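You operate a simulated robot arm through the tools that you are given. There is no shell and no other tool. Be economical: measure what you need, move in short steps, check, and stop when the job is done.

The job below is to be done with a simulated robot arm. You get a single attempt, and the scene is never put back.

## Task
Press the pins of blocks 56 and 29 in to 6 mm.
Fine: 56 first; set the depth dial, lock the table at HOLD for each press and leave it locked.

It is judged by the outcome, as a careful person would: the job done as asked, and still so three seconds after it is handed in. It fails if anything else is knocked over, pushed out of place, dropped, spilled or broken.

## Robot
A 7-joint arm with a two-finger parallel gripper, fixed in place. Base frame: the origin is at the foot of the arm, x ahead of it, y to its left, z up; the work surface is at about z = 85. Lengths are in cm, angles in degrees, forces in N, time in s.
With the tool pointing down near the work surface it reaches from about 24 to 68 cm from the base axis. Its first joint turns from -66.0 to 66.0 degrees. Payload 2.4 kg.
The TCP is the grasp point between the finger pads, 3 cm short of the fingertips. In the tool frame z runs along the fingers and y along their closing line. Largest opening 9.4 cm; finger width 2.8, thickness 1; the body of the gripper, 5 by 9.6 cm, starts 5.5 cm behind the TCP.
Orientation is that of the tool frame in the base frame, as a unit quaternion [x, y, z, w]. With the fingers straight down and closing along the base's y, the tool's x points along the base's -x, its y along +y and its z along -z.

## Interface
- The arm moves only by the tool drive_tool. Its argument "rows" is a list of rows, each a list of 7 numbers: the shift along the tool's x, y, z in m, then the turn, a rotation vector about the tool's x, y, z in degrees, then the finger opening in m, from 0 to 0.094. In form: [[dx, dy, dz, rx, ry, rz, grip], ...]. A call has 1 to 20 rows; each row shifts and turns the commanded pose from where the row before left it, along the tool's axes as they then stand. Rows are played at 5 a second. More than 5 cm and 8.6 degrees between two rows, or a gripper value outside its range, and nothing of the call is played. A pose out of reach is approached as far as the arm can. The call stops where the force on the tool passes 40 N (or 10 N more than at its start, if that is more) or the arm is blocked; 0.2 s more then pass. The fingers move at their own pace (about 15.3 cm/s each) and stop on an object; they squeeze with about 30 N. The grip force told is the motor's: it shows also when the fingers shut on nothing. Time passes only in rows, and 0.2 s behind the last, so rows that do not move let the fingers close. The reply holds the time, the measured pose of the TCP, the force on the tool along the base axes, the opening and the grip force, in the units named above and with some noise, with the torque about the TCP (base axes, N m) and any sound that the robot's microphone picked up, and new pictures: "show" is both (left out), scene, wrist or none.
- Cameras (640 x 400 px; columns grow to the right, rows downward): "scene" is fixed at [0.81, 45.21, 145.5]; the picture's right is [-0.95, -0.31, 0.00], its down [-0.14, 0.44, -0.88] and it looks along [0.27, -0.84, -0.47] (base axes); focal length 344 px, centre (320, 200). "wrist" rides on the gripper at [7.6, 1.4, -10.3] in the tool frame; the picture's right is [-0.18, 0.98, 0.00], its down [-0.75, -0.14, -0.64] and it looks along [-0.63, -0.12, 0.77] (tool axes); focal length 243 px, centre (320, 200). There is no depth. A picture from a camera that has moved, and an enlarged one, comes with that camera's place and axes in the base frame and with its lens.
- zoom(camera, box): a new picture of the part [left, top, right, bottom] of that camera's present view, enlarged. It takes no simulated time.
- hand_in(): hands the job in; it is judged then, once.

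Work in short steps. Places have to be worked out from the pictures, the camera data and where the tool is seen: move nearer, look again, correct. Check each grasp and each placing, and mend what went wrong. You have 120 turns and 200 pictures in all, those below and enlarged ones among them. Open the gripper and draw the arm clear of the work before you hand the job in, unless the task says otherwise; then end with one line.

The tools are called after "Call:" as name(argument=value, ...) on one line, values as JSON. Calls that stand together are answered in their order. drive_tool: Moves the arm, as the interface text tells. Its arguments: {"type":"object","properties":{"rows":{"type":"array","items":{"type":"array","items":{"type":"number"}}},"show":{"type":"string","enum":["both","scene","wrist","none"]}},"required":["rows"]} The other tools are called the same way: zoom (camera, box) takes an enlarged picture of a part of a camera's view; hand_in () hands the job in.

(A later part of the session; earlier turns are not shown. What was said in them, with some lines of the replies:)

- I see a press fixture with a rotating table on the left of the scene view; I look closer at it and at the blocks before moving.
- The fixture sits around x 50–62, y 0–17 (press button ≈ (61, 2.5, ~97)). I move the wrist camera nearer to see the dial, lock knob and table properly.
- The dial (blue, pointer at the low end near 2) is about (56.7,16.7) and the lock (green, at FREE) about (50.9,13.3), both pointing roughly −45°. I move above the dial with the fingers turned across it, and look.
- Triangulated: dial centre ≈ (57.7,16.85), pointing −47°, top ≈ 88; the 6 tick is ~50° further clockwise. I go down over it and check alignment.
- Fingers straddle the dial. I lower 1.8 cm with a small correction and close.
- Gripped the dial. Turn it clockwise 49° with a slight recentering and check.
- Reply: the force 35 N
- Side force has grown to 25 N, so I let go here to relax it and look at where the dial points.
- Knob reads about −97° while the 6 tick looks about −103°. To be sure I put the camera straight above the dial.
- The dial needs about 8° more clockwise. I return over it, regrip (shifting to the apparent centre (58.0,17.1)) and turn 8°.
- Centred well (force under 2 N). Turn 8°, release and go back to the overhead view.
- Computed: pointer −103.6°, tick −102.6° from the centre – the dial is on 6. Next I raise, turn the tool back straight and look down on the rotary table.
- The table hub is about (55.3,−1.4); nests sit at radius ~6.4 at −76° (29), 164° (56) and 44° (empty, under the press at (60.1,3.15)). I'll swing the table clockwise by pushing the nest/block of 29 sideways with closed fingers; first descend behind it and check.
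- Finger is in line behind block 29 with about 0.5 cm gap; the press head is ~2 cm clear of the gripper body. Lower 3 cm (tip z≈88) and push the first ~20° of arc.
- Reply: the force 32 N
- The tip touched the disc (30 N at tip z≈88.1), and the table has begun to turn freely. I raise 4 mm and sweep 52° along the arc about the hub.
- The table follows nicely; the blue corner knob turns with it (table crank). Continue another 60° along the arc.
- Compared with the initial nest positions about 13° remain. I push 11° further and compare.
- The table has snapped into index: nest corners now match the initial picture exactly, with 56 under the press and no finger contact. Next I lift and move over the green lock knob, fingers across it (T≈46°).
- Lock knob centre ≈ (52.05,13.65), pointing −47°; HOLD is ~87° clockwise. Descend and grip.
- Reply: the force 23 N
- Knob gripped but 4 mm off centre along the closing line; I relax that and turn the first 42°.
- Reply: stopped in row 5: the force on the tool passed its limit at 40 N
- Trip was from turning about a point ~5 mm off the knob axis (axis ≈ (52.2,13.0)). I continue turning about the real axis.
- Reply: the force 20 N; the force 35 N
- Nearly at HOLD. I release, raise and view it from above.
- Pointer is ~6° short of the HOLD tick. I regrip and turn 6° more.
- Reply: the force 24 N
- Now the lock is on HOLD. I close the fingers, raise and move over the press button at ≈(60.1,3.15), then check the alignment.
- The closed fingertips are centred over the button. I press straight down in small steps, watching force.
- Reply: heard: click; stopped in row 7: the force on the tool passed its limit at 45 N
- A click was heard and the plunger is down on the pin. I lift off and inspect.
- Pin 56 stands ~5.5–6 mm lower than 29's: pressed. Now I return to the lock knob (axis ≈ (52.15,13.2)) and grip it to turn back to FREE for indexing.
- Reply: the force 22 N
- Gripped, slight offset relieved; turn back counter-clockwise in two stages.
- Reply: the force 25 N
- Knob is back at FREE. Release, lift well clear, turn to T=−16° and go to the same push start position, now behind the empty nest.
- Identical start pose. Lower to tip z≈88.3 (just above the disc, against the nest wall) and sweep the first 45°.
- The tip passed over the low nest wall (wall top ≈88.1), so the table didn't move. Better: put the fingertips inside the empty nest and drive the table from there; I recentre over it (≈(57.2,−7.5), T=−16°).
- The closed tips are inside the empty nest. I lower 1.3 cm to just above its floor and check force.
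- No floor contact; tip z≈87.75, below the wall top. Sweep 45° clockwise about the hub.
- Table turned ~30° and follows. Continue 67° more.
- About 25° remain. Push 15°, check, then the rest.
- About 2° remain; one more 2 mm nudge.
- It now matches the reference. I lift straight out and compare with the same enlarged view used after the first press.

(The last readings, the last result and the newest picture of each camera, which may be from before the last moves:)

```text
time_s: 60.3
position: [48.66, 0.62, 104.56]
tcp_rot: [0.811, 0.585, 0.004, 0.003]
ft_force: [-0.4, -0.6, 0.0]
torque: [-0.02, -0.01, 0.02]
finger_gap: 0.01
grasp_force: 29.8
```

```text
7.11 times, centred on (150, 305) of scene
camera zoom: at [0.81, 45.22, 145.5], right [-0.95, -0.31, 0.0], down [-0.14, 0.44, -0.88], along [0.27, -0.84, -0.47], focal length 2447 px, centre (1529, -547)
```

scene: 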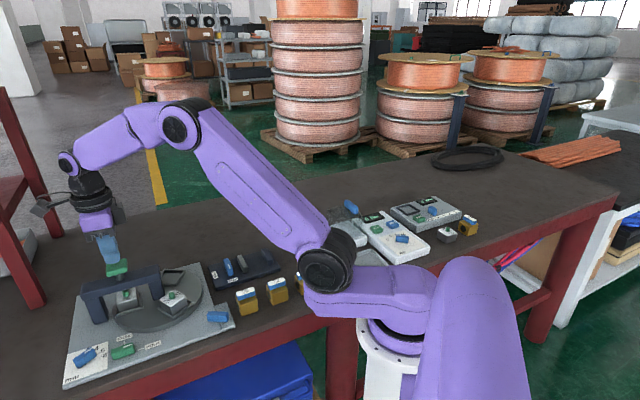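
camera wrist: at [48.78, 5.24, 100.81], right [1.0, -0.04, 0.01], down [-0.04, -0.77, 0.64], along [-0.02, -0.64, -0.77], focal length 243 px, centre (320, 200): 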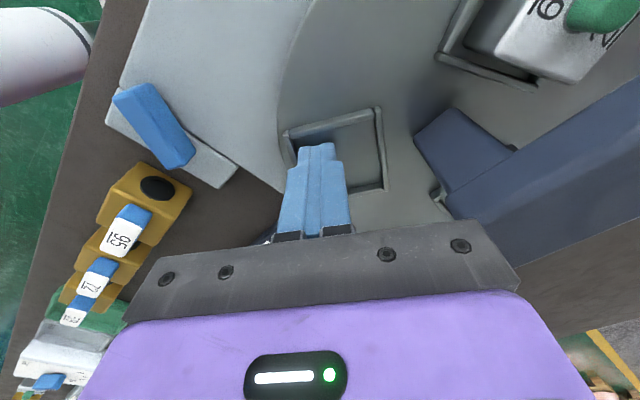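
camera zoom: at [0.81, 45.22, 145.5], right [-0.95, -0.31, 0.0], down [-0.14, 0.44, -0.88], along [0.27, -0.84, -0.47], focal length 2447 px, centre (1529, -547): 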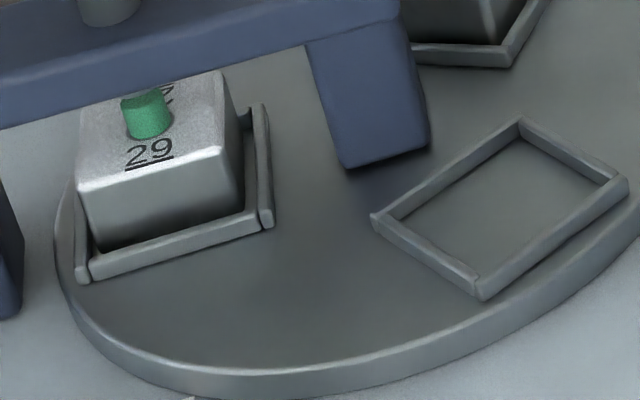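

Nests coincide exactly with the indexed reference; 29 is under the press. Now back to the lock knob, T≈47°, and grip at its axis.

Call:
drive_tool(rows=[[0, 0, 0, 0, 0, -7.7, 0], [0, 0, 0, 0, 0, -7.7, 0], [0, 0, 0, 0, 0, -7.7, 0], [0, 0, 0, 0, 0, -7.7, 0], [0, 0, 0, 0, 0, -7.7, 0], [0, 0, 0, 0, 0, -7.7, 0], [0, 0, 0, 0, 0, -7.7, 0], [0, 0, 0, 0, 0, -7.7, 0], [0.0228, 0.0372, 0, 0, 0, 0, 0.02], [0.0228, 0.0372, 0, 0, 0, 0, 0.035], [0.0228, 0.0372, 0, 0, 0, 0, 0.035], [0, 0, 0.045, 0, 0, 0, 0.035], [0, 0, 0.045, 0, 0, 0, 0.035], [0, 0, 0.045, 0, 0, 0, 0.035], [0, 0, 0.011, 0, 0, 0, 0.035], [0, 0, 0, 0, 0, 0, 0], [0, 0, 0, 0, 0, 0, 0], [0, 0, 0, 0, 0, 0, 0]], show="wrist")

```text
time_s: 64.1
position: [52.1, 13.1, 90.03]
tcp_rot: [0.399, 0.917, -0.001, 0.001]
ft_force: [-18.0, -13.2, 1.1]
torque: [-0.31, 0.26, 0.0]
finger_gap: 1.45
grasp_force: 45.0
camera wrist: at [48.03, 19.77, 100.15], right [0.84, 0.54, 0.0], down [0.41, -0.65, 0.64], along [0.35, -0.54, -0.77], focal length 243 px, centre (320, 200)
```

wrist: 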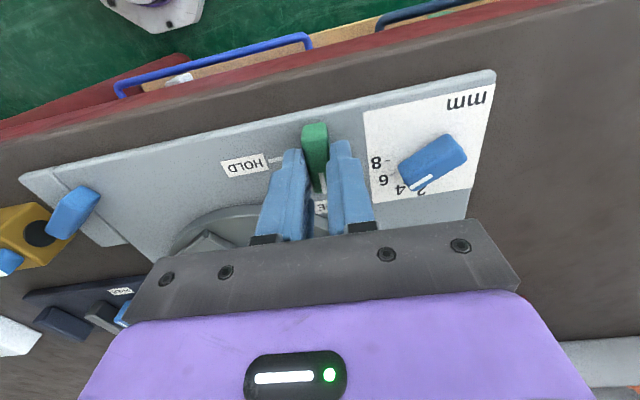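

Call:
drive_tool(rows=[[0, -0.0035, 0, 0, 0, 0, 0], [0, -0.0001, 0, 0, 0, 7, 0], [0, -0.0001, 0, 0, 0, 7, 0], [0, -0.0001, 0, 0, 0, 7, 0], [0, -0.0001, 0, 0, 0, 7, 0], [0, -0.0001, 0, 0, 0, 7, 0], [0, -0.0001, 0, 0, 0, 7, 0], [0, 0, 0, 0, 0, 0, 0]], show="none")

```text
time_s: 65.9
position: [52.04, 13.25, 89.91]
tcp_rot: [0.7, 0.714, 0.003, 0.003]
ft_force: [3.8, -0.2, -28.9]
torque: [-0.61, 0.3, -0.01]
finger_gap: 1.45
grasp_force: 44.6
```

Lateral forces are small; 46° more (slightly relaxing the vertical load), then release and view.

Call:
drive_tool(rows=[[0, 0, 0.001, 0, 0, 7, 0], [0, 0, 0.001, 0, 0, 7, 0], [0, 0, 0, 0, 0, 7, 0], [0, 0, 0, 0, 0, 7, 0], [0, 0, 0, 0, 0, 7, 0], [0, 0, 0, 0, 0, 7, 0], [0, 0, 0, 0, 0, 4, 0], [0, 0, 0, 0, 0, 0, 0]], show="none")

Call:
zoom(camera="scene", box=[70, 260, 230, 380])

```text
time_s: 67.7
position: [52.05, 13.16, 89.88]
tcp_rot: [0.923, 0.384, 0.005, 0.001]
ft_force: [-13.3, 1.1, 36.2]
torque: [0.31, 0.61, 0.0]
finger_gap: 1.49
grasp_force: 45.2
```

```text
3.33 times, centred on (150, 320) of scene
camera zoom: at [0.71, 45.2, 145.51], right [-0.95, -0.31, 0.0], down [-0.14, 0.44, -0.88], along [0.27, -0.84, -0.47], focal length 1147 px, centre (887, -200)
```

zoom: 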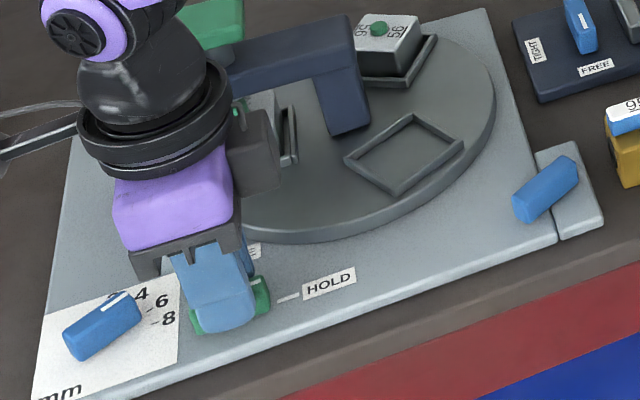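

Call:
drive_tool(rows=[[0, 0, 0, 0, 0, 0, 0.035], [0, 0, -0.04, 0, 0, 0, 0.05], [0, 0, -0.04, 0, 0, 0, 0.05], [-0.04, 0, -0.02, 0, 0, 0, 0.03], [-0.025, 0, 0, 0, 0, 0, 0]], show="wrist")

Call:
zoom(camera="wrist", box=[250, 0, 410, 110])

```text
time_s: 68.9
position: [47.34, 8.55, 99.76]
tcp_rot: [0.923, 0.385, 0.005, 0.002]
ft_force: [0.3, -0.2, -0.3]
torque: [-0.02, -0.03, -0.01]
finger_gap: 0.0
grasp_force: 30.1
camera wrist: at [53.67, 12.92, 110.03], right [0.57, -0.82, 0.01], down [-0.64, -0.44, 0.64], along [-0.52, -0.36, -0.77], focal length 243 px, centre (320, 200)
```

wrist: 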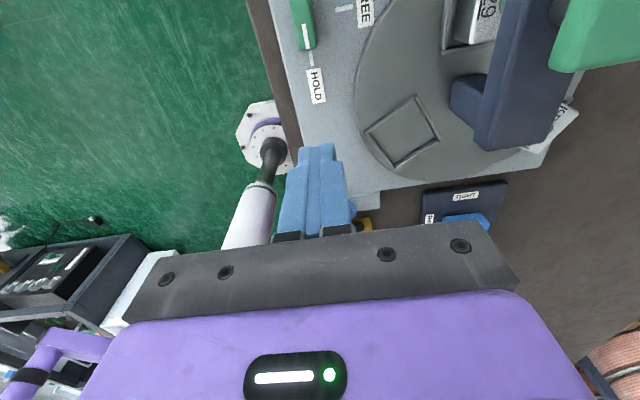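

```text
3.64 times, centred on (330, 55) of wrist
camera zoom: at [53.67, 12.92, 110.03], right [0.57, -0.82, 0.01], down [-0.64, -0.44, 0.64], along [-0.52, -0.36, -0.77], focal length 882 px, centre (284, 727)
```

zoom: 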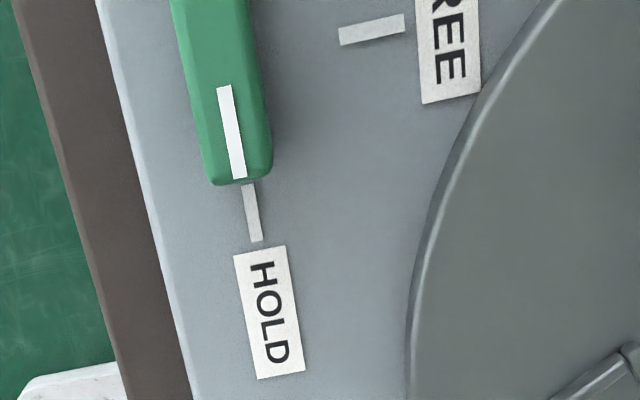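

Lock is on HOLD again. Move over the button and press as before.

Call:
drive_tool(rows=[[0, 0, -0.045, 0, 0, 0, 0], [0, 0, -0.008, 0, 0, 0, 0], [0.0179, 0.0436, 0, 0, 0, 0, 0], [0.0179, 0.0436, 0, 0, 0, 0, 0], [0.0179, 0.0436, 0, 0, 0, 0, 0], [0, 0, 0.02, 0, 0, 0, 0], [0, 0, 0.01, 0, 0, 0, 0], [0, 0, 0, 0, 0, 0, 0]], show="none")

Call:
zoom(camera="scene", box=[60, 240, 200, 330])

```text
time_s: 70.7
position: [60.4, 3.12, 102.1]
tcp_rot: [0.923, 0.384, 0.004, 0.002]
ft_force: [0.0, -0.3, 0.3]
torque: [-0.01, 0.02, -0.01]
finger_gap: 0.0
grasp_force: 29.8
```

```text
4.44 times, centred on (130, 285) of scene
camera zoom: at [0.81, 45.21, 145.5], right [-0.95, -0.31, 0.0], down [-0.14, 0.44, -0.88], along [0.27, -0.84, -0.47], focal length 1529 px, centre (1164, -178)
```

zoom: 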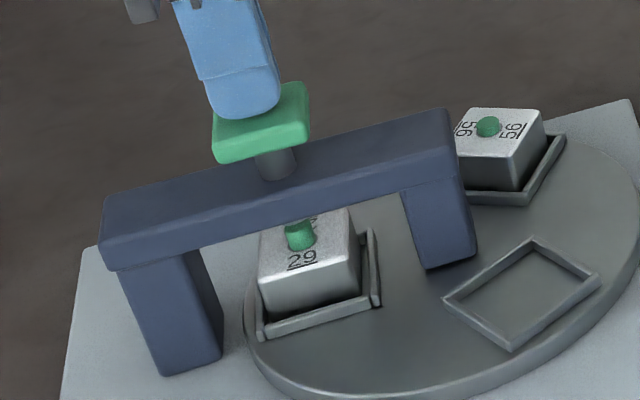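

Aligned on the button; press down until the click.

Call:
drive_tool(rows=[[0, 0, 0.005, 0, 0, 0, 0], [0, 0, 0.005, 0, 0, 0, 0], [0, 0, 0.003, 0, 0, 0, 0], [0, 0, 0.003, 0, 0, 0, 0], [0, 0, 0.003, 0, 0, 0, 0], [0, 0, 0.003, 0, 0, 0, 0], [0, 0, 0.003, 0, 0, 0, 0]], show="none")

```text
time_s: 72.1
position: [60.51, 3.2, 100.56]
tcp_rot: [0.923, 0.384, 0.006, 0.002]
ft_force: [-5.3, 0.2, 9.4]
torque: [-0.07, 0.26, -0.06]
finger_gap: 0.0
grasp_force: 30.3
heard: click
stopped in row 6: the force on the tool passed its limit at 44 N (the readings are from after the stop); the commanded pose is now the measured one
```

Click again at the same height (100.56 vs 100.60). I lift off, draw clear and verify both pins, the lock and the dial.

Call:
drive_tool(rows=[[0, 0, -0.03, 0, 0, 0, 0], [0, 0, -0.05, 0, 0, 0, 0], [0, 0, -0.05, 0, 0, 0, 0], [-0.04, 0, -0.02, 0, 0, -7, 0.03], [-0.04, 0, -0.02, 0, 0, -7, 0.06], [-0.04, 0, 0, 0, 0, -7, 0.06]], show="scene")

Call:
zoom(camera="scene", box=[60, 260, 200, 350])

Call:
zoom(camera="scene", box=[114, 286, 140, 304])

Call:
zoom(camera="scene", box=[60, 320, 180, 395])

```text
time_s: 73.5
position: [52.95, -6.49, 117.35]
tcp_rot: [0.837, 0.547, 0.006, 0.003]
ft_force: [0.7, -0.1, -0.1]
torque: [-0.01, 0.0, 0.0]
finger_gap: 5.99
grasp_force: 0.0
```

scene: 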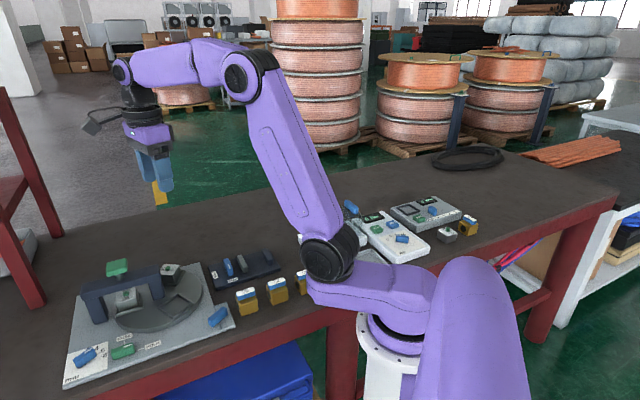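

```text
4.44 times, centred on (130, 305) of scene
camera zoom: at [0.81, 45.22, 145.5], right [-0.95, -0.31, 0.0], down [-0.14, 0.44, -0.88], along [0.27, -0.84, -0.47], focal length 1529 px, centre (1164, -267)
```

zoom: 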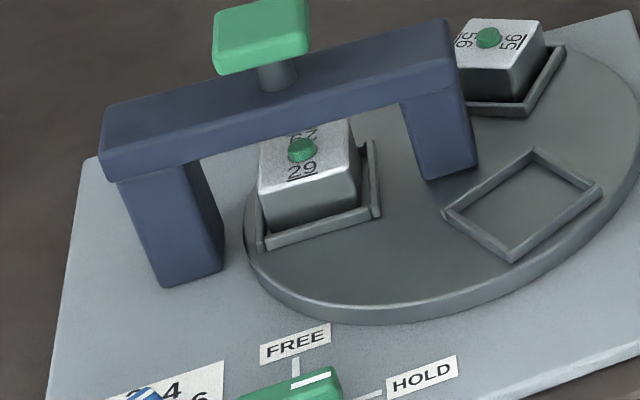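

```text
16.00 times, centred on (127, 295) of scene
camera zoom: at [0.81, 45.22, 145.5], right [-0.95, -0.31, 0.0], down [-0.14, 0.44, -0.88], along [0.27, -0.84, -0.47], focal length 5505 px, centre (3408, -1320)
```

zoom: 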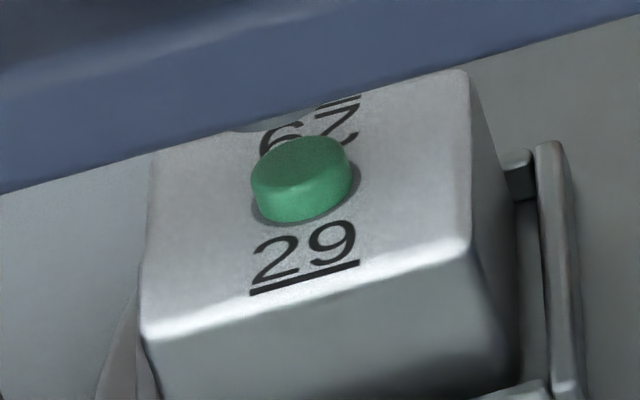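

```text
5.33 times, centred on (120, 358) of scene
camera zoom: at [0.81, 45.22, 145.5], right [-0.95, -0.31, 0.0], down [-0.14, 0.44, -0.88], along [0.27, -0.84, -0.47], focal length 1835 px, centre (1387, -640)
```

zoom: 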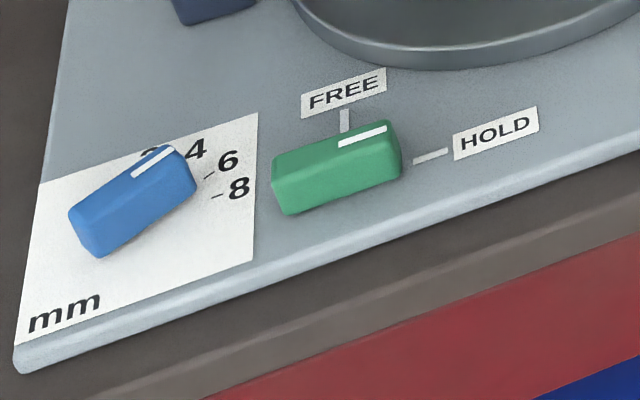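

Both pins are down by the same amount, the dial is at 6 and the table is locked at HOLD. The gripper is open and clear, so I hand in.

Call:
hand_in()

```text
The job is handed in.
```

I set the depth dial to 6 mm and pressed the pins of block 56, then block 29. The table was locked at HOLD for each press and is still locked. Each press clicked, at the same height. From the pictures I estimated that 56's pin went in about 5.5–6 mm, and 29's looks the same.
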